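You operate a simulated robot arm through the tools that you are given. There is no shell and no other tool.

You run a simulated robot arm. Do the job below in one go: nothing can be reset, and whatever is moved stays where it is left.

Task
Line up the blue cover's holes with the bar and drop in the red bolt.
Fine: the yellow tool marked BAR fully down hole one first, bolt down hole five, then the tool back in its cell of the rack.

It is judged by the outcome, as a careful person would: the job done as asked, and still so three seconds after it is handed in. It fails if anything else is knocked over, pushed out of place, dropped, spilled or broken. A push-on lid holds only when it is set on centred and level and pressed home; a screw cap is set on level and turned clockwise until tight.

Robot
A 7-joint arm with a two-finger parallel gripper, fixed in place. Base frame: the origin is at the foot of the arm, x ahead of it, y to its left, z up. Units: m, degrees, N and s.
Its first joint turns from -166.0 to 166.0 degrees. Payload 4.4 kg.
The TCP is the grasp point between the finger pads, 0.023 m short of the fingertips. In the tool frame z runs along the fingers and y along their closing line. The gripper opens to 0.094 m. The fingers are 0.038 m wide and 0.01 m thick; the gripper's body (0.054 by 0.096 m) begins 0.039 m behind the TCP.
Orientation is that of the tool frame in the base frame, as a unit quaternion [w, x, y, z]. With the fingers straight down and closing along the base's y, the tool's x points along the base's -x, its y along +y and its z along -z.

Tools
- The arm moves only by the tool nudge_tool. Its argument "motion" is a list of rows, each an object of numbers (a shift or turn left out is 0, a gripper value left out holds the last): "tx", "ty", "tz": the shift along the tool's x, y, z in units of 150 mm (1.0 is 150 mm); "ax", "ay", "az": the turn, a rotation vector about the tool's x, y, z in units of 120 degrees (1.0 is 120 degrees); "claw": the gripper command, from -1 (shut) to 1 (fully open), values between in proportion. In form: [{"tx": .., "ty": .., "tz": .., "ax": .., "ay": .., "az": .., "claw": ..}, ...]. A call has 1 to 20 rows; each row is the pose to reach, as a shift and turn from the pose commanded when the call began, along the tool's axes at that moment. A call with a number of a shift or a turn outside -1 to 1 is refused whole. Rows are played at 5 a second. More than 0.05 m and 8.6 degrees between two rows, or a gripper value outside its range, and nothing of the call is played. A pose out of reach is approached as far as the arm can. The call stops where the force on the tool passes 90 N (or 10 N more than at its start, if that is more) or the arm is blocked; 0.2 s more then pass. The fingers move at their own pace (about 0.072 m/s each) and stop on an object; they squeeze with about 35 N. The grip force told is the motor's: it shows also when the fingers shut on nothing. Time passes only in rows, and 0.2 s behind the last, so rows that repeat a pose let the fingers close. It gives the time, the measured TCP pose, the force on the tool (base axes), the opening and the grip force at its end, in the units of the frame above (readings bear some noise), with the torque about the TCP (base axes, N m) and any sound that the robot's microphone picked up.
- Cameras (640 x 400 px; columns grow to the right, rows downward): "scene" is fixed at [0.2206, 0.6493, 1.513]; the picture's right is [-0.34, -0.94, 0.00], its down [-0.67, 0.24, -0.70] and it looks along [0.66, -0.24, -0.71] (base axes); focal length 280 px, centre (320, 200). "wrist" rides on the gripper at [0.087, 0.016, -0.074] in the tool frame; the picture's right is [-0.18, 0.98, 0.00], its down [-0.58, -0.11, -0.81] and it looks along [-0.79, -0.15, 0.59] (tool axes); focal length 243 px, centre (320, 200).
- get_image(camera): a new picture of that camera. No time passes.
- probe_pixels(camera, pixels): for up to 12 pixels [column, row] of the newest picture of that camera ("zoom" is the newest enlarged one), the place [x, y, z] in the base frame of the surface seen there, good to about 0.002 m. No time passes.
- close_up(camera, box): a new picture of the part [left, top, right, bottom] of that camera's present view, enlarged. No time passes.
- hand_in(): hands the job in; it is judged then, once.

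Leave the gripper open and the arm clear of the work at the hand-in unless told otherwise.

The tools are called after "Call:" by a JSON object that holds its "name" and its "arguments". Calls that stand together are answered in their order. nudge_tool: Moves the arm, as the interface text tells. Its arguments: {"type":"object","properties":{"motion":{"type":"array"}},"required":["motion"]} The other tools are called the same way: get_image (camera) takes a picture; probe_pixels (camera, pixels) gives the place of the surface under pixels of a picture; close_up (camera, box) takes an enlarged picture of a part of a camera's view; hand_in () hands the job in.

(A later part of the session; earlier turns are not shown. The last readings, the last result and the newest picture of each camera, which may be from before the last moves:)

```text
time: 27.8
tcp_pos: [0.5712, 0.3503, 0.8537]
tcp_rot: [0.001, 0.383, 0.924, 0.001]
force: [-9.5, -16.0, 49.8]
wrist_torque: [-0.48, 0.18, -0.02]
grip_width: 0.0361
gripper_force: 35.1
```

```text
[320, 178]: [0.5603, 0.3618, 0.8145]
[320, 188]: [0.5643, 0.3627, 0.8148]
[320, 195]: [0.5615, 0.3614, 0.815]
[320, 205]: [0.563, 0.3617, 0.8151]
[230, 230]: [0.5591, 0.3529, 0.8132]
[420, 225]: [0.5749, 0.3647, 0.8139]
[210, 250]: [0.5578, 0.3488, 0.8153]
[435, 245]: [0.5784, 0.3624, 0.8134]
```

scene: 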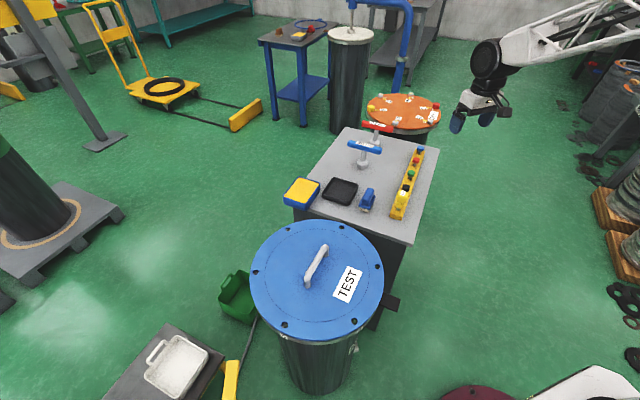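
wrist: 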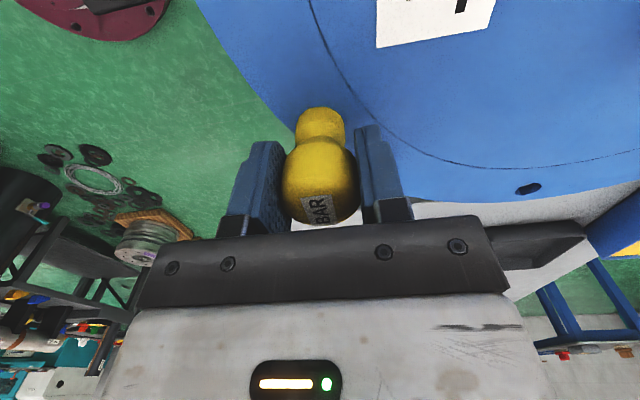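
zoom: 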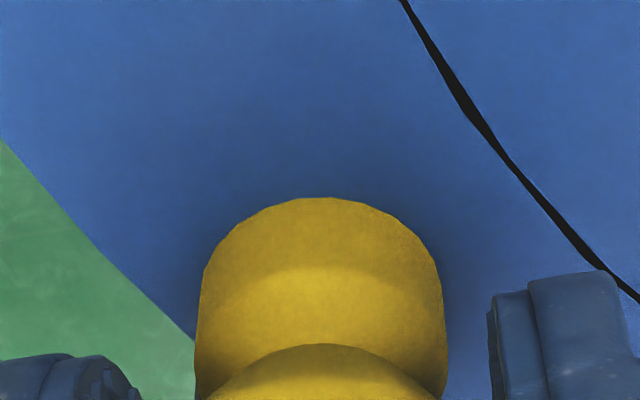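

The collar sits flush with the cover and the grip slipped ~2 mm when pressed: the bar is fully down. I unload slightly and release.

Call:
{"name": "nudge_tool", "arguments": {"motion": [{"tz": -0.01, "claw": -1}, {"tz": -0.013, "claw": -1}, {"tz": -0.013, "claw": 0}, {"tz": -0.013, "claw": 1}, {"tz": -0.013, "claw": 1}, {"tz": -0.013, "claw": 1}]}}

Call:
{"name": "get_image", "arguments": {"camera": "wrist"}}

Call:
{"name": "close_up", "arguments": {"camera": "wrist", "box": [270, 70, 370, 150]}}

```text
time: 29.2
tcp_pos: [0.57, 0.3515, 0.8557]
tcp_rot: [0.001, 0.382, 0.924, 0.0]
force: [-0.2, 0.0, -0.1]
wrist_torque: [-0.01, 0.0, -0.01]
grip_width: 0.094
gripper_force: 0.1
```

```text
taken
```

wrist: 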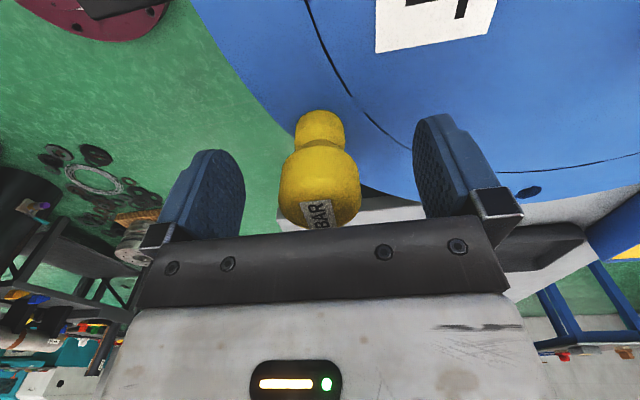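

```text
5.00 times, centred on (320, 110) of wrist
```

zoom: 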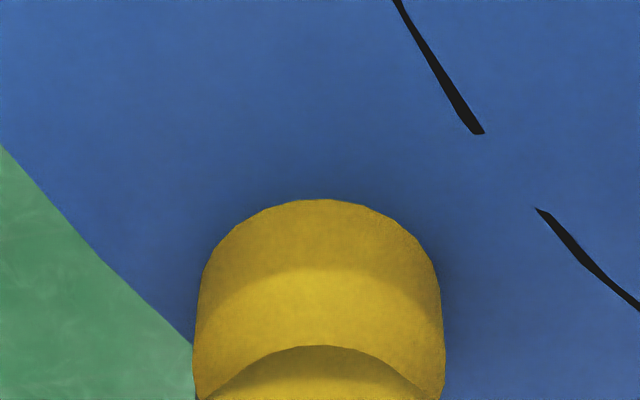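

Released and the bar stands upright. Rising clear.

Call:
{"name": "nudge_tool", "arguments": {"motion": [{"tz": -0.1, "claw": 1}, {"tz": -0.25, "claw": 1}, {"tz": -0.45, "claw": 1}, {"tz": -0.7, "claw": 1}, {"tz": -0.9, "claw": 1}, {"tz": -0.9, "claw": 1}]}}

Call:
{"name": "close_up", "arguments": {"camera": "scene", "box": [240, 205, 400, 345]}}

```text
time: 30.6
tcp_pos: [0.57, 0.3497, 0.9894]
tcp_rot: [0.0, 0.383, 0.924, 0.0]
force: [0.0, 1.0, 0.9]
wrist_torque: [0.03, 0.03, -0.02]
grip_width: 0.0941
gripper_force: 0.0
```

```text
2.86 times, centred on (320, 275) of scene
```

zoom: 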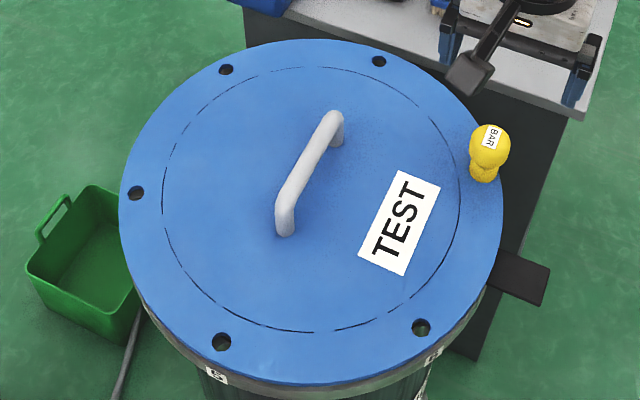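

The bar stands seated in hole 1 and the cover has turned slightly. Now a view into hole 5: I'll move over it (≈(0.510,0.640)) in two moves, then tilt to look down.

Call:
{"name": "close_up", "arguments": {"camera": "scene", "box": [285, 315, 309, 335]}}

Call:
{"name": "nudge_tool", "arguments": {"motion": [{"tx": 0.3, "ty": 0.1}, {"tx": 0.6, "ty": 0.25}, {"tx": 0.8, "ty": 0.45}, {"tx": 0.95, "ty": 0.65}, {"tx": 0.95, "ty": 0.65}]}}

```text
16.00 times, centred on (297, 325) of scene
```

zoom: 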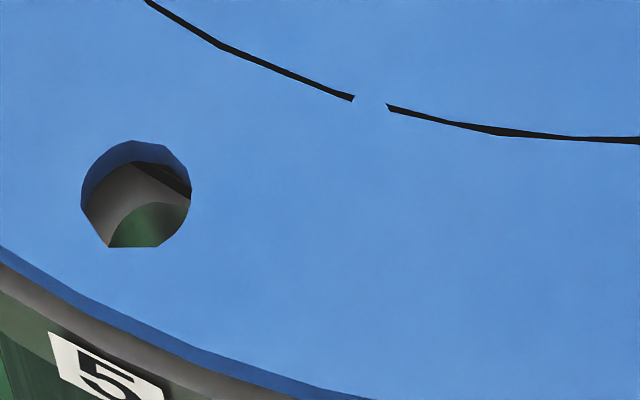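

```text
refused: row 2 steps farther than a row can; nothing moved
```

Call:
{"name": "nudge_tool", "arguments": {"motion": [{"tx": 0.2, "ty": 0.135}, {"tx": 0.4, "ty": 0.27}, {"tx": 0.6, "ty": 0.405}, {"tx": 0.82, "ty": 0.54}]}}

Call:
{"name": "nudge_tool", "arguments": {"motion": [{"tx": 0.2, "ty": 0.135}, {"tx": 0.4, "ty": 0.27}, {"tx": 0.6, "ty": 0.405}, {"tx": 0.82, "ty": 0.54}, {"tx": 0.82, "ty": 0.54}]}}

Call:
{"name": "nudge_tool", "arguments": {"motion": [{"ay": 0.063}, {"ay": 0.126}, {"ay": 0.189}, {"ay": 0.252}, {"ay": 0.315}, {"ay": 0.378}, {"ay": 0.442}, {"ay": 0.442}]}}

Call:
{"name": "get_image", "arguments": {"camera": "wrist"}}

```text
time: 31.6
tcp_pos: [0.5415, 0.4938, 0.9931]
tcp_rot: [0.001, 0.383, 0.924, 0.0]
force: [-0.4, 0.4, 0.1]
wrist_torque: [0.0, 0.02, -0.02]
grip_width: 0.094
gripper_force: 0.1
```

```text
time: 32.8
tcp_pos: [0.5112, 0.6358, 0.9929]
tcp_rot: [0.001, 0.383, 0.924, -0.001]
force: [0.2, 0.4, 0.4]
wrist_torque: [-0.03, 0.0, 0.02]
grip_width: 0.0938
gripper_force: 0.0
```

```text
time: 34.6
tcp_pos: [0.5113, 0.6396, 0.9897]
tcp_rot: [-0.413, 0.343, 0.826, 0.171]
force: [0.3, 0.6, 0.0]
wrist_torque: [-0.01, 0.01, 0.01]
grip_width: 0.0941
gripper_force: 0.0
```

```text
taken
```

wrist: 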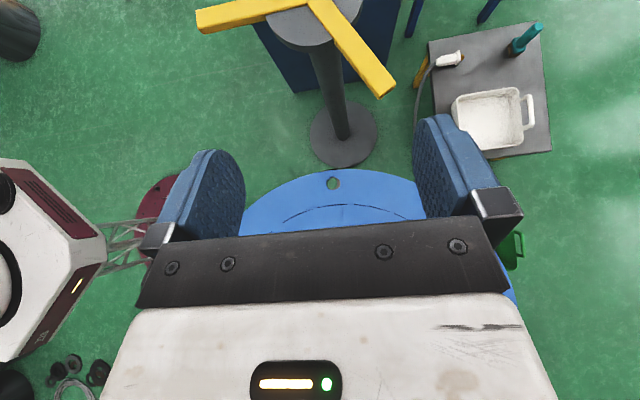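

Hole 5 is visible at px (333,184). Enlarging it.

Call:
{"name": "close_up", "arguments": {"camera": "wrist", "box": [313, 171, 353, 196]}}

Call:
{"name": "probe_pixels", "arguments": {"camera": "zoom", "pixels": [[190, 200], [450, 200], [320, 80], [320, 330], [200, 100], [450, 320]]}}

```text
16.00 times, centred on (333, 184) of wrist
```

zoom: 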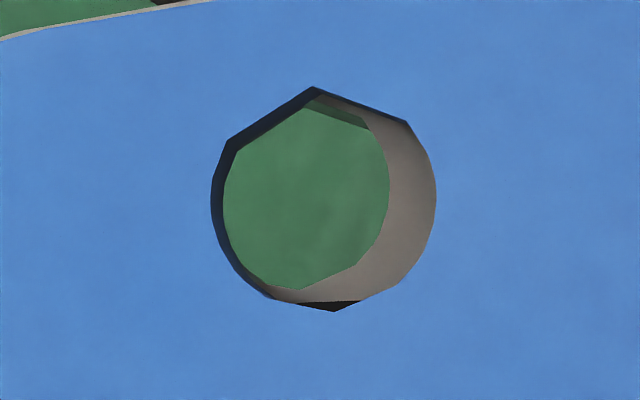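

```text
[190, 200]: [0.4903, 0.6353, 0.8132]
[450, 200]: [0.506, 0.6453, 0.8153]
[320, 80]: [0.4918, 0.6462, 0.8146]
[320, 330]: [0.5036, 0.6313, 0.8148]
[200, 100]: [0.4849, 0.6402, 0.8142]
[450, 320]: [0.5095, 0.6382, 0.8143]
```

The cover hole here still sits about 3–4 mm off the flange hole (grey crescent on the right). I'll move closer and exactly overhead for a better measurement.

Call:
{"name": "nudge_tool", "arguments": {"motion": [{"tx": -0.083, "ty": -0.058, "tz": 0.111}, {"tx": -0.166, "ty": -0.116, "tz": 0.222}, {"tx": -0.249, "ty": -0.174, "tz": 0.334}, {"tx": -0.249, "ty": -0.174, "tz": 0.334}]}}

Call:
{"name": "get_image", "arguments": {"camera": "wrist"}}

Call:
{"name": "close_up", "arguments": {"camera": "wrist", "box": [335, 180, 375, 205]}}

```text
time: 35.6
tcp_pos: [0.48, 0.6318, 0.9307]
tcp_rot: [-0.412, 0.343, 0.827, 0.171]
force: [-0.4, -0.3, -0.9]
wrist_torque: [-0.04, -0.01, -0.01]
grip_width: 0.0943
gripper_force: 0.0
```

```text
taken
```

wrist: 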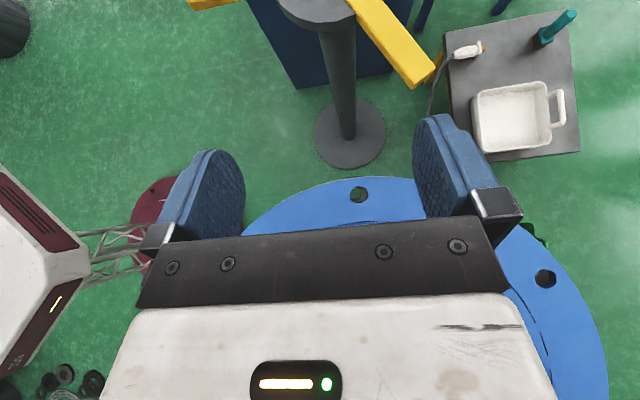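

```text
16.00 times, centred on (355, 192) of wrist
```

zoom: 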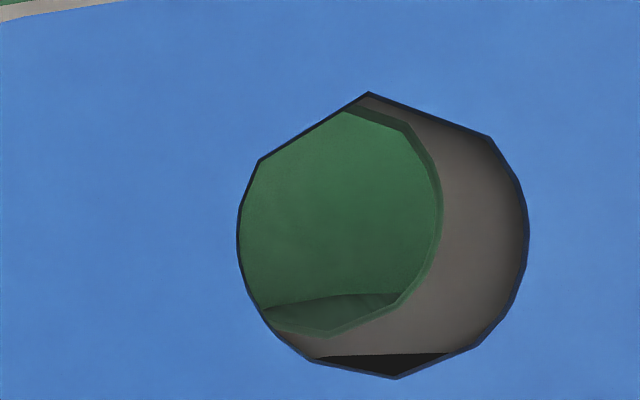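

Directly overhead now: flange hole (16 mm) versus cover hole (17.3 mm) at hole 5 differ by about (-4.2,-1.2) mm. That fits exactly a remaining 0.84° counter-clockwise swing of the cover about the bar in hole 1 – so the bar has aligned hole 1 and the cover is loose to swing. I'll measure the cover's handle, to swing it gently with the bar as pivot.

Call:
{"name": "close_up", "arguments": {"camera": "scene", "box": [285, 225, 345, 300]}}

Call:
{"name": "nudge_tool", "arguments": {"motion": [{"ay": -0.063}, {"ay": -0.126}, {"ay": -0.189}, {"ay": -0.252}, {"ay": -0.315}, {"ay": -0.378}, {"ay": -0.442}, {"ay": -0.442}]}}

```text
5.33 times, centred on (315, 262) of scene
```

zoom: 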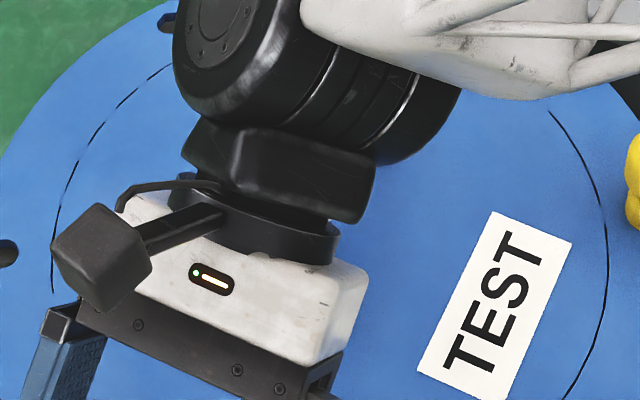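

```text
time: 37.4
tcp_pos: [0.4786, 0.6321, 0.9292]
tcp_rot: [0.001, 0.384, 0.923, -0.001]
force: [-0.7, -0.4, -0.2]
wrist_torque: [0.0, 0.01, -0.01]
grip_width: 0.0943
gripper_force: 0.0
```

Call:
{"name": "nudge_tool", "arguments": {"motion": [{"tz": -0.2}, {"tz": -0.4}, {"tz": -0.4}]}}

Call:
{"name": "get_image", "arguments": {"camera": "wrist"}}

```text
time: 38.2
tcp_pos: [0.478, 0.6352, 0.9929]
tcp_rot: [0.0, 0.383, 0.924, -0.001]
force: [0.9, 0.3, -0.3]
wrist_torque: [-0.01, 0.0, 0.01]
grip_width: 0.094
gripper_force: 0.1
```

```text
taken
```

wrist: 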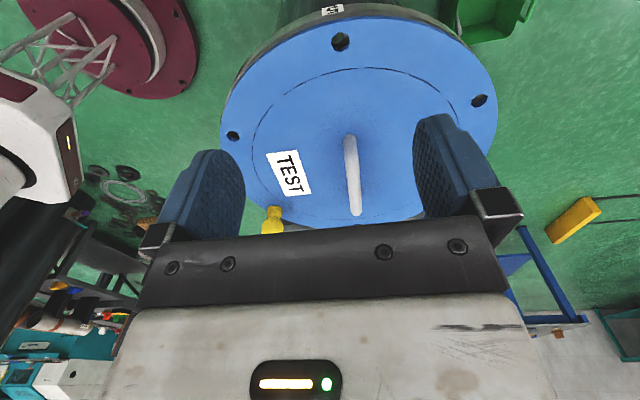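

The handle runs (352,140)→(356,213), almost along the tool's x axis, so the present yaw suits it. Probing it.

Call:
{"name": "close_up", "arguments": {"camera": "wrist", "box": [310, 120, 400, 225]}}

Call:
{"name": "probe_pixels", "arguments": {"camera": "wrist", "pixels": [[350, 138], [351, 145], [351, 155], [352, 170], [353, 185], [354, 200], [356, 212], [346, 170], [358, 170], [340, 170], [352, 132]]}}

```text
3.81 times, centred on (355, 172) of wrist
```

zoom: 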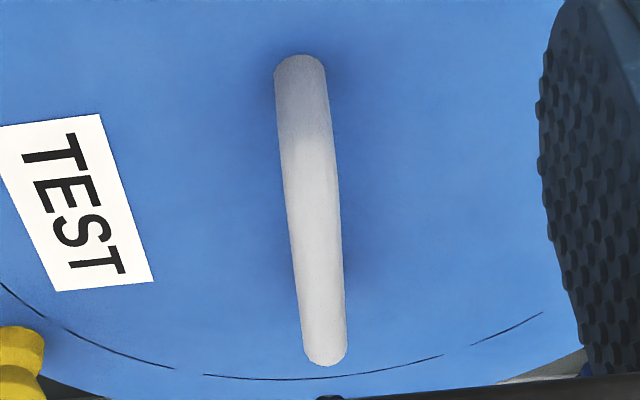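

```text
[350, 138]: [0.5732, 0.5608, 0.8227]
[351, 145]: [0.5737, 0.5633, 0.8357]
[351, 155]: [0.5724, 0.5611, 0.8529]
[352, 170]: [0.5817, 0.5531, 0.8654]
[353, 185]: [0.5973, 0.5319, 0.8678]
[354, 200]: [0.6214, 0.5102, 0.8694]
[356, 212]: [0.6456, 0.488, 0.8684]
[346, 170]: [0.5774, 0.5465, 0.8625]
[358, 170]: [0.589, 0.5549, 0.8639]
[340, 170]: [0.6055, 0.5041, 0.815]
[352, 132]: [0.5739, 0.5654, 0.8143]
```

Handle: 45° line, centre about (0.622,0.511), top z 0.8685, ~14 mm thick. Moving over its centre.

Call:
{"name": "nudge_tool", "arguments": {"motion": [{"tx": -0.3, "ty": 0.03}, {"tx": -0.6, "ty": 0.06}, {"tx": -0.9, "ty": 0.09}]}}

Call:
{"name": "nudge_tool", "arguments": {"motion": [{"tx": -0.2}, {"tx": -0.365, "tz": 0.1}, {"tx": -0.365, "tz": 0.3}, {"tx": -0.365, "tz": 0.5}, {"tx": -0.365, "tz": 0.5}]}}

Call:
{"name": "get_image", "arguments": {"camera": "wrist"}}

```text
time: 39.0
tcp_pos: [0.582, 0.5453, 0.9867]
tcp_rot: [0.0, 0.383, 0.924, 0.0]
force: [0.7, -0.3, 0.0]
wrist_torque: [0.01, 0.06, 0.03]
grip_width: 0.0941
gripper_force: 0.1
```

```text
time: 40.2
tcp_pos: [0.6212, 0.5079, 0.912]
tcp_rot: [0.001, 0.382, 0.924, -0.001]
force: [-0.3, 0.0, -0.5]
wrist_torque: [0.02, 0.01, 0.02]
grip_width: 0.094
gripper_force: 0.1
```

```text
taken
```

wrist: 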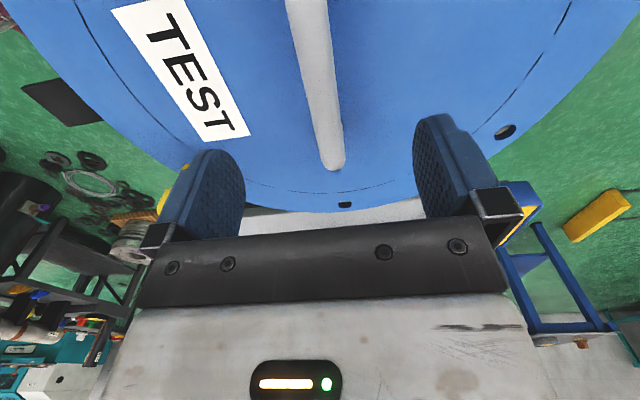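

Measuring the handle's exact line from here.

Call:
{"name": "probe_pixels", "arguments": {"camera": "wrist", "pixels": [[311, 20], [316, 50], [320, 80], [325, 110], [329, 135], [333, 160], [306, 80], [334, 80], [314, 110], [337, 110], [318, 140], [341, 140]]}}

```text
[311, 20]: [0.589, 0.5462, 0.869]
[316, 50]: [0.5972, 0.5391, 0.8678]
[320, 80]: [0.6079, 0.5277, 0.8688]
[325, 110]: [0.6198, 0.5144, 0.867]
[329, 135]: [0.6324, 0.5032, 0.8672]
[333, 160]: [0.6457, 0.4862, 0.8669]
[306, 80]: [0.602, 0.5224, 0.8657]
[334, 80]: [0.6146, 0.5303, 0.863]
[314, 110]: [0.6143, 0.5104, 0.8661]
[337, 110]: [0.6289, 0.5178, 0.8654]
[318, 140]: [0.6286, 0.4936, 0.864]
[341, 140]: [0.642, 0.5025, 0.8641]
```

The handle lies ~4 mm to the +y side of the TCP and is turned ~1.3° clockwise from the tool. I'll align, shift toward its far end (away from hole 1), and lower around it to z≈0.857 (fingertips stay 19 mm above the cover).

Call:
{"name": "nudge_tool", "arguments": {"motion": [{"tx": 0.12, "ty": 0.03, "az": 0.01}, {"tx": 0.24, "ty": 0.03, "az": 0.01}, {"tx": 0.24, "ty": 0.03, "az": 0.01, "tz": 0.12}, {"tx": 0.24, "ty": 0.03, "az": 0.01, "tz": 0.25}, {"tx": 0.24, "ty": 0.03, "az": 0.01, "tz": 0.367}, {"tx": 0.24, "ty": 0.03, "az": 0.01, "tz": 0.367}]}}

Call:
{"name": "get_image", "arguments": {"camera": "wrist"}}

```text
time: 41.6
tcp_pos: [0.6019, 0.5355, 0.8603]
tcp_rot: [0.001, 0.392, 0.92, -0.001]
force: [0.6, -0.4, 0.0]
wrist_torque: [0.01, 0.0, -0.02]
grip_width: 0.0941
gripper_force: 0.0
```

```text
taken
```

wrist: 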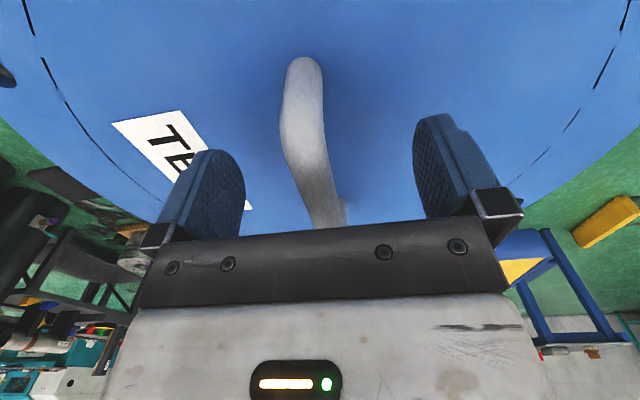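

The handle is centred (col ~318) between the fingers. Closing on it.

Call:
{"name": "nudge_tool", "arguments": {"motion": [{"claw": 0}, {"claw": -0.5}, {"claw": -1}, {"claw": -1}, {"claw": -1}, {"claw": -1}, {"claw": -1}]}}

Call:
{"name": "get_image", "arguments": {"camera": "wrist"}}

```text
time: 43.2
tcp_pos: [0.6003, 0.5366, 0.8601]
tcp_rot: [-0.001, 0.392, 0.92, -0.001]
force: [-35.0, -7.5, 0.9]
wrist_torque: [0.16, 0.27, -0.68]
grip_width: 0.0176
gripper_force: 35.5
```

```text
taken
```

wrist: 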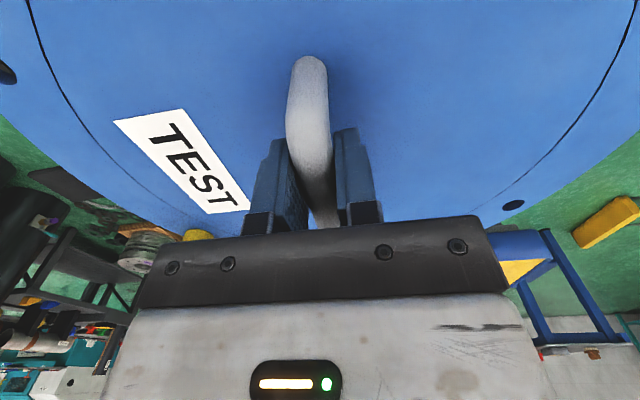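

Gripped at 17.6 mm. Reaction ~35 N, so the cover has real friction. Now the small swing about hole 1: −1.9 mm along tool y, +2.2 mm along tool x and 0.84° counter-clockwise, in steps.

Call:
{"name": "nudge_tool", "arguments": {"motion": [{"tx": 0.004, "ty": -0.003, "az": -0.002, "claw": -1}, {"tx": 0.008, "ty": -0.006, "az": -0.004, "claw": -1}, {"tx": 0.012, "ty": -0.009, "az": -0.006, "claw": -1}, {"tx": 0.015, "ty": -0.0124, "az": -0.007, "claw": -1}, {"tx": 0.015, "ty": -0.0124, "az": -0.007, "claw": -1}]}}

Call:
{"name": "get_image", "arguments": {"camera": "wrist"}}

Call:
{"name": "close_up", "arguments": {"camera": "scene", "box": [285, 315, 309, 335]}}

```text
time: 44.4
tcp_pos: [0.5999, 0.5361, 0.8582]
tcp_rot: [0.001, 0.386, 0.923, -0.001]
force: [-7.7, -4.7, 0.1]
wrist_torque: [0.28, 0.32, -0.82]
grip_width: 0.0177
gripper_force: 34.9
```

```text
taken
```

wrist: 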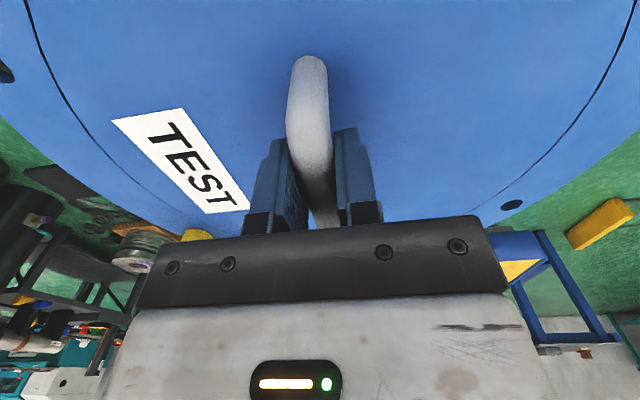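

```text
16.00 times, centred on (297, 325) of scene
```

zoom: 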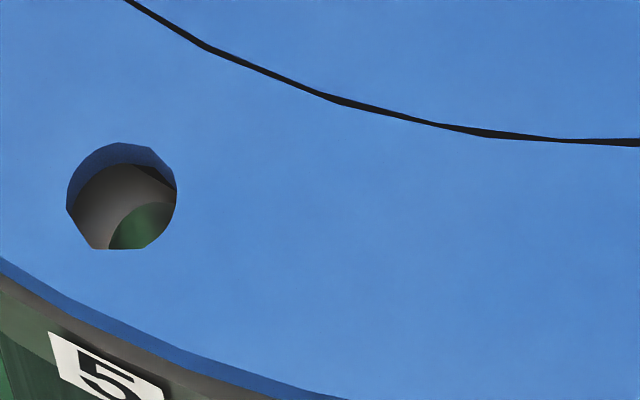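

Watching hole 5 through the scene camera at 16x is a good gauge: the cover hole is now at zoom (121,195) while it should be near (153,211); gripping shifted it slightly the wrong way. I'll gauge the other holes the same way.

Call:
{"name": "close_up", "arguments": {"camera": "scene", "box": [375, 310, 399, 330]}}

Call:
{"name": "close_up", "arguments": {"camera": "scene", "box": [243, 262, 267, 282]}}

Call:
{"name": "close_up", "arguments": {"camera": "scene", "box": [308, 275, 420, 345]}}

Call:
{"name": "get_image", "arguments": {"camera": "scene"}}

```text
16.00 times, centred on (387, 320) of scene
```

zoom: 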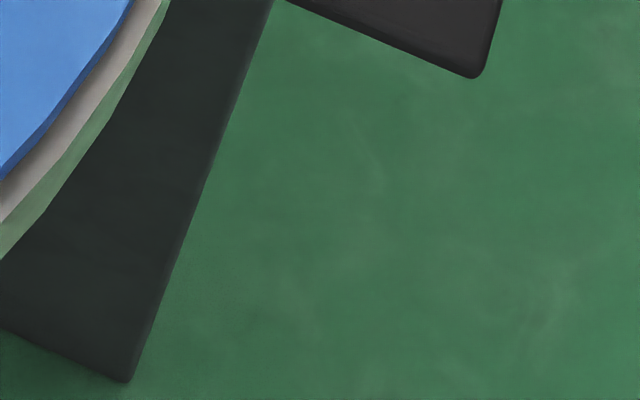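

```text
16.00 times, centred on (255, 272) of scene
```

zoom: 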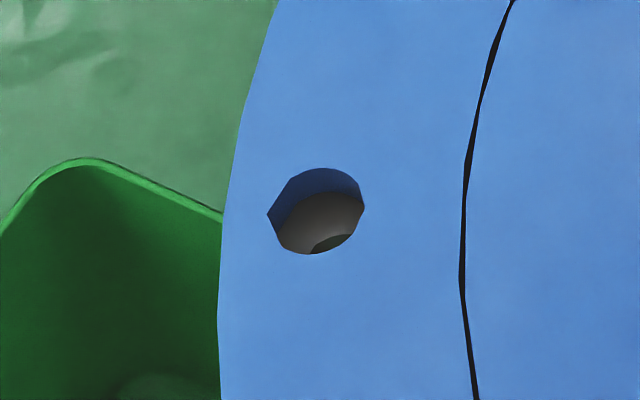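

```text
5.71 times, centred on (364, 310) of scene
```

zoom: 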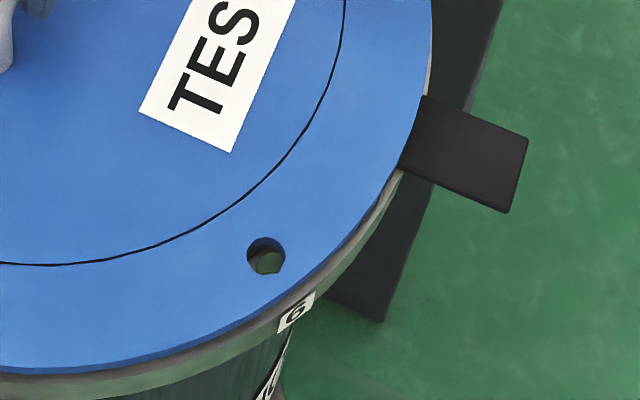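

```text
taken
```

scene: 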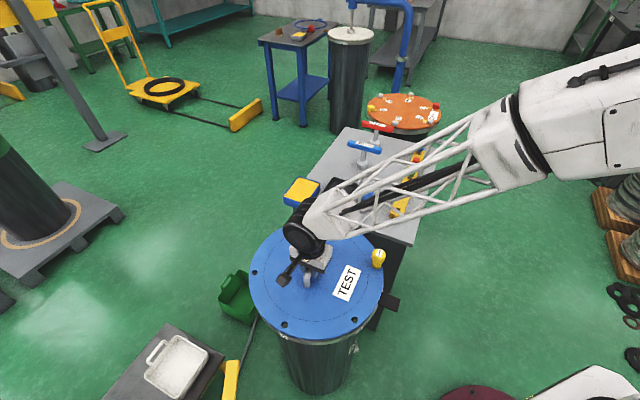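

Call:
{"name": "close_up", "arguments": {"camera": "scene", "box": [342, 310, 366, 330]}}

Call:
{"name": "close_up", "arguments": {"camera": "scene", "box": [356, 238, 404, 278]}}

Call:
{"name": "close_up", "arguments": {"camera": "scene", "box": [240, 205, 400, 345]}}

```text
16.00 times, centred on (354, 320) of scene
```

zoom: 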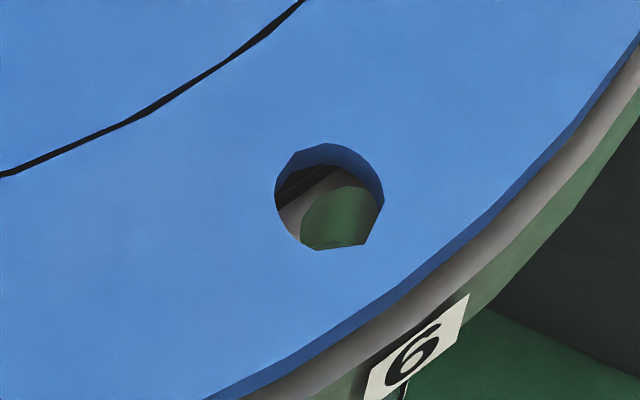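

```text
10.00 times, centred on (380, 258) of scene
```

zoom: 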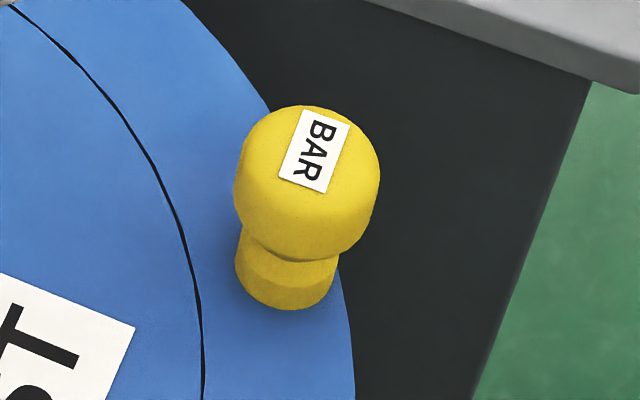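

```text
2.86 times, centred on (320, 275) of scene
```

zoom: 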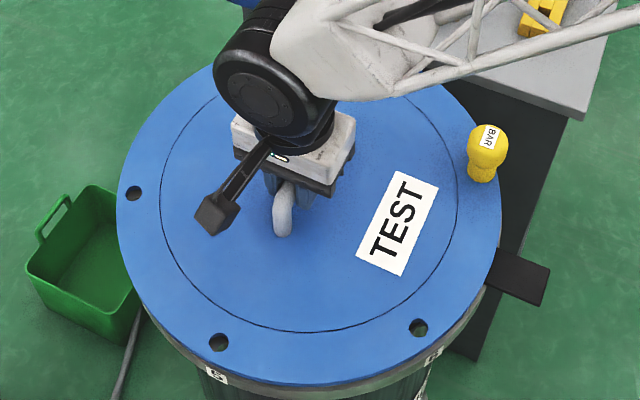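

Gauging holes 5 and 6 against the flange: the cover still needs about 1° counter-clockwise and about (-2.5,-1.4) mm at my grip point. I'll move that while holding the handle, watching the force.

Call:
{"name": "nudge_tool", "arguments": {"motion": [{"tx": 0.001, "ty": -0.004, "az": -0.003, "claw": -1}, {"tx": 0.002, "ty": -0.008, "az": -0.006, "claw": -1}, {"tx": 0.004, "ty": -0.012, "az": -0.009, "claw": -1}, {"tx": 0.005, "ty": -0.0185, "az": -0.012, "claw": -1}, {"tx": 0.005, "ty": -0.0185, "az": -0.012, "claw": -1}]}}

Call:
{"name": "close_up", "arguments": {"camera": "scene", "box": [285, 315, 309, 335]}}

Call:
{"name": "close_up", "arguments": {"camera": "scene", "box": [342, 310, 366, 330]}}

Call:
{"name": "close_up", "arguments": {"camera": "scene", "box": [243, 262, 267, 282]}}

```text
time: 45.6
tcp_pos: [0.5971, 0.5364, 0.8601]
tcp_rot: [0.001, 0.374, 0.927, -0.001]
force: [1.6, -2.4, 0.0]
wrist_torque: [-0.44, -0.46, -0.21]
grip_width: 0.0173
gripper_force: 35.0
```

```text
16.00 times, centred on (297, 325) of scene
```

zoom: 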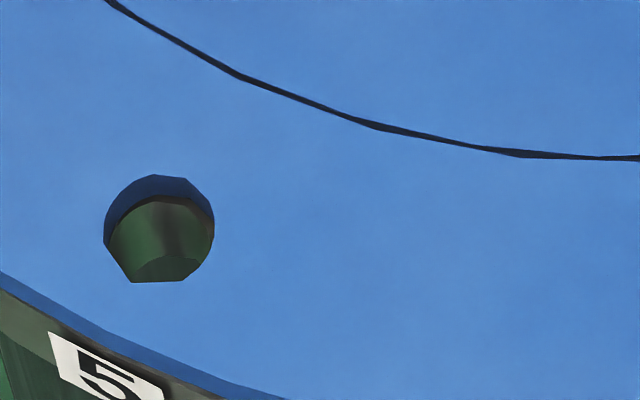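

```text
16.00 times, centred on (354, 320) of scene
```

zoom: 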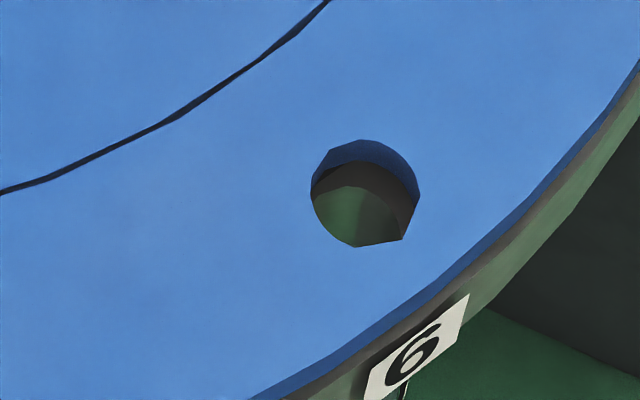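

```text
16.00 times, centred on (255, 272) of scene
```

zoom: 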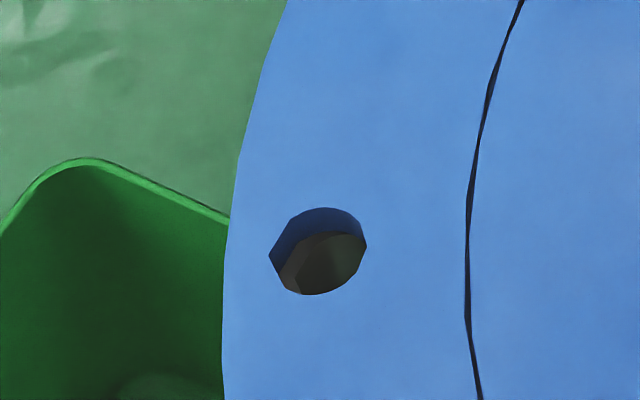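

The cover swung well, slightly too far now: hole 5 at (159,229) vs target (157,215), hole 6 at (365,193) vs (351,197). I'll swing back ~0.9° with about 1.4 mm shift along the handle.

Call:
{"name": "nudge_tool", "arguments": {"motion": [{"tx": -0.003, "ty": -0.001, "az": 0.003, "claw": -1}, {"tx": -0.006, "ty": -0.002, "az": 0.006, "claw": -1}, {"tx": -0.0095, "ty": -0.0025, "az": 0.009, "claw": -1}, {"tx": -0.0095, "ty": -0.0025, "az": 0.009, "claw": -1}]}}

Call:
{"name": "close_up", "arguments": {"camera": "scene", "box": [285, 315, 309, 335]}}

Call:
{"name": "close_up", "arguments": {"camera": "scene", "box": [342, 310, 366, 330]}}

Call:
{"name": "close_up", "arguments": {"camera": "scene", "box": [243, 262, 267, 282]}}

```text
time: 46.6
tcp_pos: [0.5966, 0.5336, 0.8596]
tcp_rot: [0.001, 0.383, 0.924, -0.001]
force: [3.0, 6.3, -0.7]
wrist_torque: [-0.08, -0.13, 0.53]
grip_width: 0.0176
gripper_force: 34.8
```

```text
16.00 times, centred on (297, 325) of scene
```

zoom: 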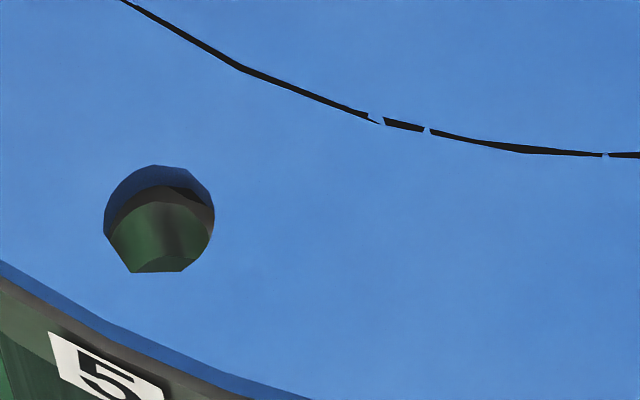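

```text
16.00 times, centred on (354, 320) of scene
```

zoom: 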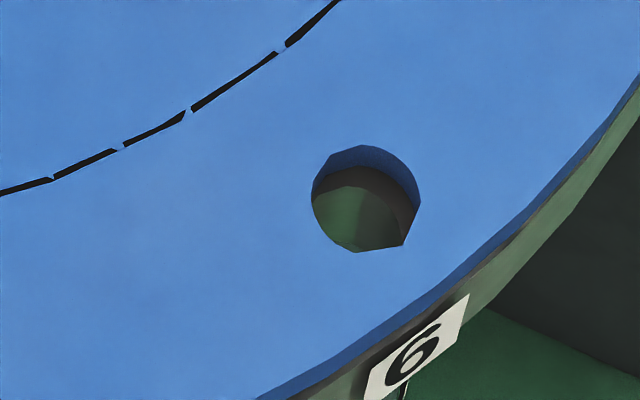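

```text
16.00 times, centred on (255, 272) of scene
```

zoom: 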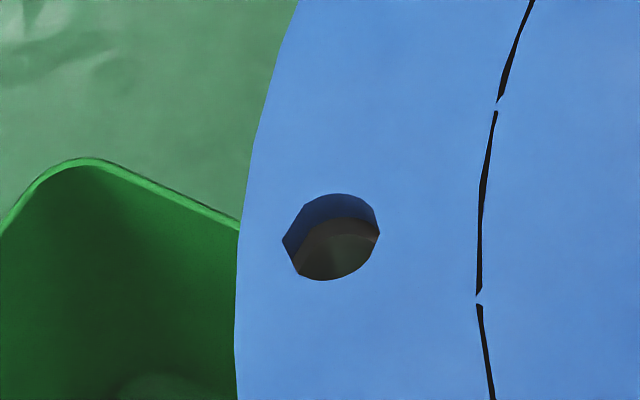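

Hole 5 is now on target ((159,218) vs (157,215)), with no flange crescent visible. Releasing the handle and rising.

Call:
{"name": "nudge_tool", "arguments": {"motion": [{"claw": -0.5}, {"claw": 0}, {"claw": 1}, {"claw": 1}, {"claw": 1}, {"tz": -0.15, "claw": 1}, {"tz": -0.35, "claw": 1}, {"tz": -0.6, "claw": 1}, {"tz": -0.85, "claw": 1}, {"tz": -0.85, "claw": 1}]}}

Call:
{"name": "close_up", "arguments": {"camera": "scene", "box": [285, 315, 309, 335]}}

Call:
{"name": "close_up", "arguments": {"camera": "scene", "box": [342, 310, 366, 330]}}

Call:
{"name": "close_up", "arguments": {"camera": "scene", "box": [356, 238, 404, 278]}}

```text
time: 48.8
tcp_pos: [0.5955, 0.5362, 0.9871]
tcp_rot: [0.001, 0.382, 0.924, 0.0]
force: [0.6, 0.2, 0.4]
wrist_torque: [-0.02, -0.03, 0.0]
grip_width: 0.0938
gripper_force: 0.0
```

```text
16.00 times, centred on (297, 325) of scene
```

zoom: 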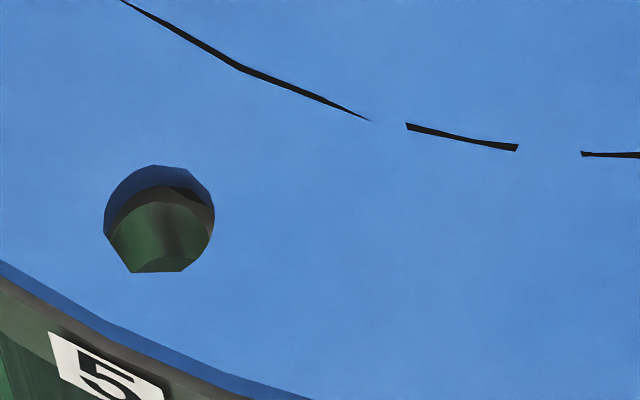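

```text
16.00 times, centred on (354, 320) of scene
```

zoom: 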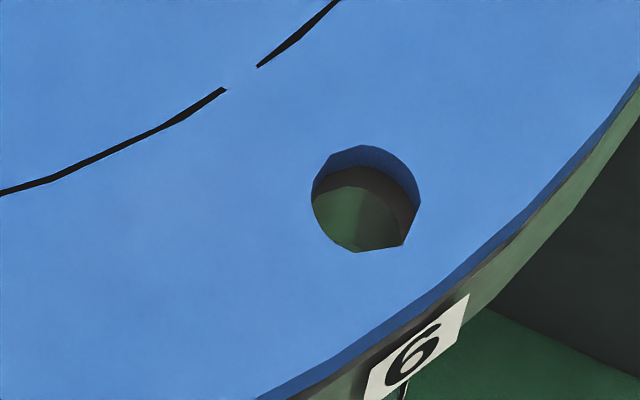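

```text
10.00 times, centred on (380, 258) of scene
```

zoom: 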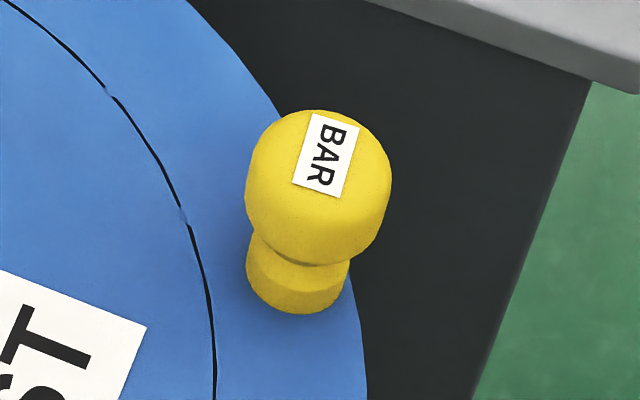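

The cover stayed put and the bar is upright in hole 1. One overhead check of hole 5 to get the exact spot for the bolt.

Call:
{"name": "nudge_tool", "arguments": {"motion": [{"tx": 0.3, "ty": -0.03}, {"tx": 0.6, "ty": -0.06}, {"tx": 0.9, "ty": -0.09}, {"tx": 0.99, "ty": -0.093}, {"tx": 0.99, "ty": -0.093}]}}

Call:
{"name": "nudge_tool", "arguments": {"motion": [{"ay": 0.063}, {"ay": 0.126}, {"ay": 0.189}, {"ay": 0.252}, {"ay": 0.315}, {"ay": 0.378}, {"ay": 0.442}, {"ay": 0.442}]}}

Call:
{"name": "nudge_tool", "arguments": {"motion": [{"tx": -0.1, "tz": 0.075}, {"tx": -0.2, "tz": 0.15}, {"tx": -0.304, "tz": 0.228}, {"tx": -0.304, "tz": 0.228}]}}

Call:
{"name": "close_up", "arguments": {"camera": "wrist", "box": [335, 180, 375, 205]}}

```text
time: 50.0
tcp_pos: [0.4821, 0.6298, 0.9844]
tcp_rot: [0.001, 0.382, 0.924, 0.0]
force: [-0.1, -0.6, 0.2]
wrist_torque: [-0.02, 0.0, 0.02]
grip_width: 0.0939
gripper_force: 0.1
```

```text
time: 51.8
tcp_pos: [0.4802, 0.6297, 0.9873]
tcp_rot: [-0.413, 0.343, 0.826, 0.172]
force: [0.5, -0.2, 0.4]
wrist_torque: [0.01, -0.02, -0.02]
grip_width: 0.094
gripper_force: 0.1
```

```text
time: 52.8
tcp_pos: [0.4818, 0.6282, 0.9303]
tcp_rot: [-0.412, 0.342, 0.827, 0.171]
force: [0.4, -0.1, 0.0]
wrist_torque: [-0.03, 0.01, -0.01]
grip_width: 0.0941
gripper_force: 0.0
```

```text
16.00 times, centred on (355, 192) of wrist
```

zoom: 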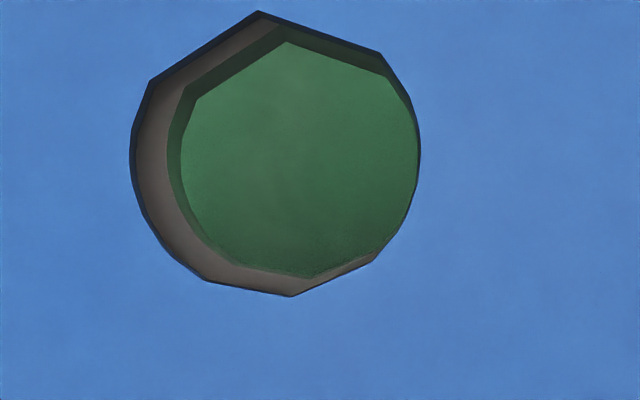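

Hole 5 now: cover and flange holes agree to about 1 mm – the bolt will drop. Probing the rim for the exact centre, then levelling.

Call:
{"name": "probe_pixels", "arguments": {"camera": "zoom", "pixels": [[118, 154], [432, 154], [275, 5], [275, 308], [160, 50], [390, 258], [390, 50], [160, 258]]}}

Call:
{"name": "nudge_tool", "arguments": {"motion": [{"ay": -0.063}, {"ay": -0.126}, {"ay": -0.189}, {"ay": -0.252}, {"ay": -0.315}, {"ay": -0.378}, {"ay": -0.442}, {"ay": -0.442}]}}

```text
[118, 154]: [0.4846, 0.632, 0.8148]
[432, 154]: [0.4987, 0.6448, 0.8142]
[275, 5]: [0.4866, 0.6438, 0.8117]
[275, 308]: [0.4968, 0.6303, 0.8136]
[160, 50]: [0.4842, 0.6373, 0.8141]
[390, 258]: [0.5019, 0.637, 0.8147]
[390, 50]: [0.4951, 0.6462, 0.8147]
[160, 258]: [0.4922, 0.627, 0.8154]
```

```text
time: 54.6
tcp_pos: [0.4814, 0.6298, 0.9293]
tcp_rot: [0.001, 0.383, 0.924, 0.0]
force: [-0.2, -0.8, -0.4]
wrist_torque: [0.01, 0.03, -0.02]
grip_width: 0.0938
gripper_force: 0.0
```

Bolt target is about (0.493,0.638). Now to the red bolt. First I measure the heights of the two T-handled tools on the bench so that I pass clear of them.

Call:
{"name": "get_image", "arguments": {"camera": "scene"}}

Call:
{"name": "probe_pixels", "arguments": {"camera": "scene", "pixels": [[365, 147], [352, 143], [380, 150], [377, 126], [364, 122], [390, 129], [419, 153]]}}

Call:
{"name": "nudge_tool", "arguments": {"motion": [{"tz": -0.25, "claw": 1}, {"tz": -0.5, "claw": 1}, {"tz": -0.5, "claw": 1}]}}

```text
taken
```

scene: 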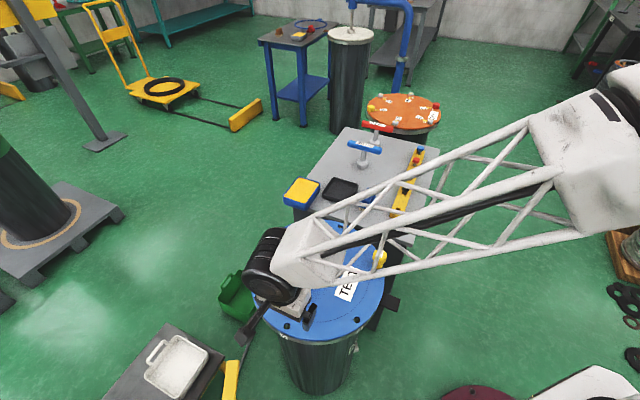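

```text
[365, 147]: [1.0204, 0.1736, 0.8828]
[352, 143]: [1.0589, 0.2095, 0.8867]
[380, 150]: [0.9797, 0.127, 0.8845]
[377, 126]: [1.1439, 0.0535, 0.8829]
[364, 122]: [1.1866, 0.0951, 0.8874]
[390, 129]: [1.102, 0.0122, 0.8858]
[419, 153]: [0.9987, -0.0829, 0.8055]
```

```text
time: 55.4
tcp_pos: [0.4806, 0.6287, 1.0047]
tcp_rot: [0.001, 0.383, 0.924, -0.001]
force: [0.4, 0.7, -0.1]
wrist_torque: [0.0, -0.01, -0.03]
grip_width: 0.0938
gripper_force: 0.1
```

Both T-tools top out at z≈0.89; I travel at z≈1.0. Five equal moves along the line to the red bolt.

Call:
{"name": "nudge_tool", "arguments": {"motion": [{"tx": -0.25, "ty": -0.0425}, {"tx": -0.5, "ty": -0.085}, {"tx": -0.75, "ty": -0.1275}, {"tx": -1.0, "ty": -0.17}]}}

Call:
{"name": "nudge_tool", "arguments": {"motion": [{"tx": -0.25, "ty": -0.0425}, {"tx": -0.5, "ty": -0.085}, {"tx": -0.75, "ty": -0.1275}, {"tx": -1.0, "ty": -0.17}]}}

Call:
{"name": "nudge_tool", "arguments": {"motion": [{"tx": -0.25, "ty": -0.0425}, {"tx": -0.5, "ty": -0.085}, {"tx": -0.75, "ty": -0.1275}, {"tx": -1.0, "ty": -0.17}]}}

Call:
{"name": "nudge_tool", "arguments": {"motion": [{"tx": -0.25, "ty": -0.0425}, {"tx": -0.5, "ty": -0.085}, {"tx": -0.75, "ty": -0.1275}, {"tx": -1.0, "ty": -0.17}]}}

Call:
{"name": "nudge_tool", "arguments": {"motion": [{"tx": -0.2, "ty": -0.0425}, {"tx": -0.4, "ty": -0.085}, {"tx": -0.6, "ty": -0.1275}, {"tx": -0.75, "ty": -0.17}, {"tx": -0.75, "ty": -0.17}]}}

Call:
{"name": "get_image", "arguments": {"camera": "wrist"}}

```text
time: 56.4
tcp_pos: [0.5679, 0.5059, 1.0048]
tcp_rot: [0.001, 0.382, 0.924, -0.001]
force: [0.0, -0.1, -0.7]
wrist_torque: [0.03, 0.03, 0.0]
grip_width: 0.094
gripper_force: 0.0
```

```text
time: 57.4
tcp_pos: [0.655, 0.3814, 1.0031]
tcp_rot: [0.001, 0.383, 0.924, -0.001]
force: [0.5, -0.3, 0.1]
wrist_torque: [0.02, 0.05, 0.02]
grip_width: 0.0941
gripper_force: 0.0
```

```text
time: 58.4
tcp_pos: [0.744, 0.257, 1.0034]
tcp_rot: [0.001, 0.382, 0.924, 0.0]
force: [0.6, 0.4, 0.6]
wrist_torque: [0.04, 0.01, 0.0]
grip_width: 0.0937
gripper_force: 0.1
```

```text
time: 59.4
tcp_pos: [0.8336, 0.1338, 1.0048]
tcp_rot: [0.0, 0.382, 0.924, 0.0]
force: [0.2, 0.1, 0.4]
wrist_torque: [-0.01, -0.01, -0.01]
grip_width: 0.0936
gripper_force: 0.1
```

```text
time: 60.6
tcp_pos: [0.8944, 0.035, 1.0055]
tcp_rot: [0.001, 0.382, 0.924, 0.0]
force: [-0.3, -0.4, 0.1]
wrist_torque: [-0.01, -0.02, 0.02]
grip_width: 0.0941
gripper_force: 0.2
```

```text
taken
```

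wrist: 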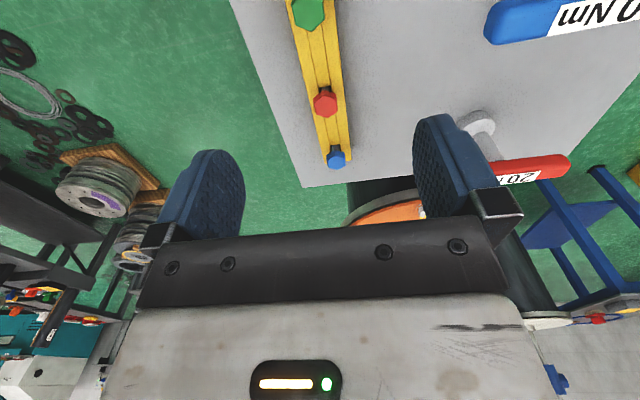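

Red bolt at px (325,100), blue bolt behind it. Probing the red head precisely and the end of the blue T-handle.

Call:
{"name": "close_up", "arguments": {"camera": "wrist", "box": [300, 80, 350, 120]}}

Call:
{"name": "probe_pixels", "arguments": {"camera": "wrist", "pixels": [[325, 100], [322, 103], [328, 98], [316, 100], [335, 100], [325, 90], [325, 112], [488, 32], [492, 20], [337, 156]]}}

```text
10.00 times, centred on (325, 100) of wrist
```

zoom: 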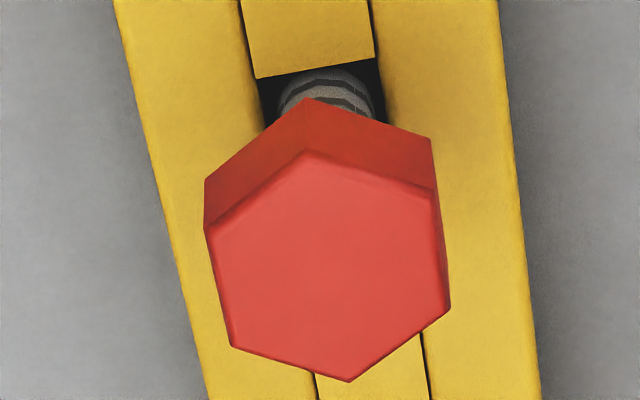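

```text
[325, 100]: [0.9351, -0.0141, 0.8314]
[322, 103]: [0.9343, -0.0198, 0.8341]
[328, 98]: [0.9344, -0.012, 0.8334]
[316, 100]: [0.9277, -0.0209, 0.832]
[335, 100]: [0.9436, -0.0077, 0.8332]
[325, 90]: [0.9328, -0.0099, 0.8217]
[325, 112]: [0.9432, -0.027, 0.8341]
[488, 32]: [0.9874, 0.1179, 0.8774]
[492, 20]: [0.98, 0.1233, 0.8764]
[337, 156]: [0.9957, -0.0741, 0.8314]
```

The hex flats face the fingers – ideal. Head centre is at about (0.938,-0.018), flats 24 mm apart. Moving over it and down to z≈0.925 for a check.

Call:
{"name": "nudge_tool", "arguments": {"motion": [{"tx": -0.23, "ty": -0.022, "claw": 1}, {"tx": -0.459, "ty": -0.045, "claw": 1}, {"tx": -0.459, "ty": -0.045, "tz": 0.25, "claw": 1}, {"tx": -0.459, "ty": -0.045, "tz": 0.52, "claw": 1}, {"tx": -0.459, "ty": -0.045, "tz": 0.52, "claw": 1}]}}

Call:
{"name": "get_image", "arguments": {"camera": "wrist"}}

Call:
{"name": "close_up", "arguments": {"camera": "wrist", "box": [270, 60, 370, 160]}}

```text
time: 61.8
tcp_pos: [0.9368, -0.0179, 0.9291]
tcp_rot: [0.001, 0.383, 0.924, 0.0]
force: [0.5, 0.2, -0.4]
wrist_torque: [-0.02, 0.0, 0.03]
grip_width: 0.0943
gripper_force: 0.1
```

```text
taken
```

wrist: 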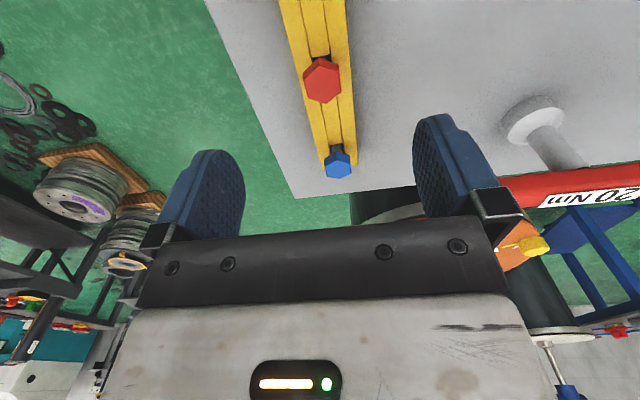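

```text
4.00 times, centred on (320, 110) of wrist
```

zoom: 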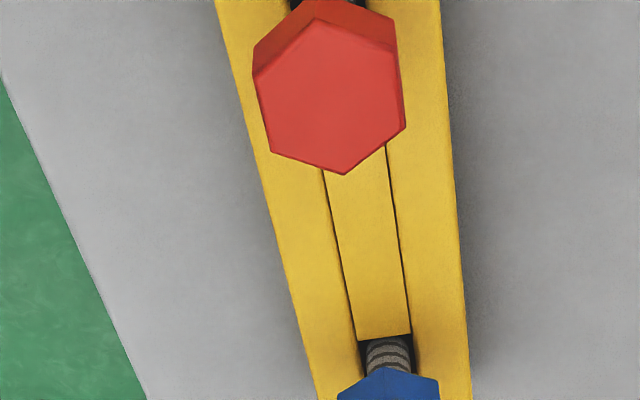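

Small correction (≈3 mm along −x, 1 mm +y), then down to z≈0.832 with fingertips ~5 mm above the rack.

Call:
{"name": "nudge_tool", "arguments": {"motion": [{"tx": -0.019, "ty": 0.006, "tz": 0.2, "claw": 1}, {"tx": -0.019, "ty": 0.006, "tz": 0.4, "claw": 1}, {"tx": -0.019, "ty": 0.006, "tz": 0.55, "claw": 1}, {"tx": -0.019, "ty": 0.006, "tz": 0.645, "claw": 1}, {"tx": -0.019, "ty": 0.006, "tz": 0.645, "claw": 1}]}}

Call:
{"name": "get_image", "arguments": {"camera": "wrist"}}

```text
time: 63.0
tcp_pos: [0.9411, -0.0183, 0.8306]
tcp_rot: [0.001, 0.383, 0.924, -0.001]
force: [-0.6, 0.7, -0.1]
wrist_torque: [0.03, -0.02, -0.02]
grip_width: 0.0938
gripper_force: 0.0
```

```text
taken
```

wrist: 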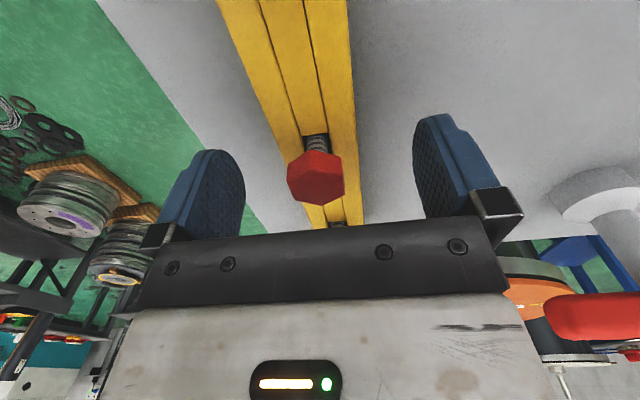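

The head's centre (col 316) is ~1.5 mm left of the TCP; I nudge by that and close.

Call:
{"name": "nudge_tool", "arguments": {"motion": [{"ty": -0.01, "claw": 1}, {"ty": -0.01, "claw": 0}, {"ty": -0.01, "claw": -0.4}, {"ty": -0.01, "claw": -1}, {"ty": -0.01, "claw": -1}, {"ty": -0.01, "claw": -1}, {"ty": -0.01, "claw": -1}]}}

Call:
{"name": "get_image", "arguments": {"camera": "wrist"}}

```text
time: 64.6
tcp_pos: [0.9409, -0.0205, 0.8304]
tcp_rot: [0.001, 0.382, 0.924, -0.001]
force: [0.4, -0.7, 0.1]
wrist_torque: [-0.03, 0.03, 0.01]
grip_width: 0.0256
gripper_force: 34.9
```

```text
taken
```

wrist: 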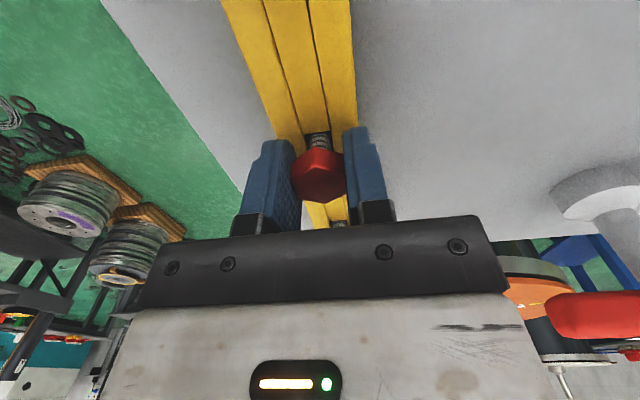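

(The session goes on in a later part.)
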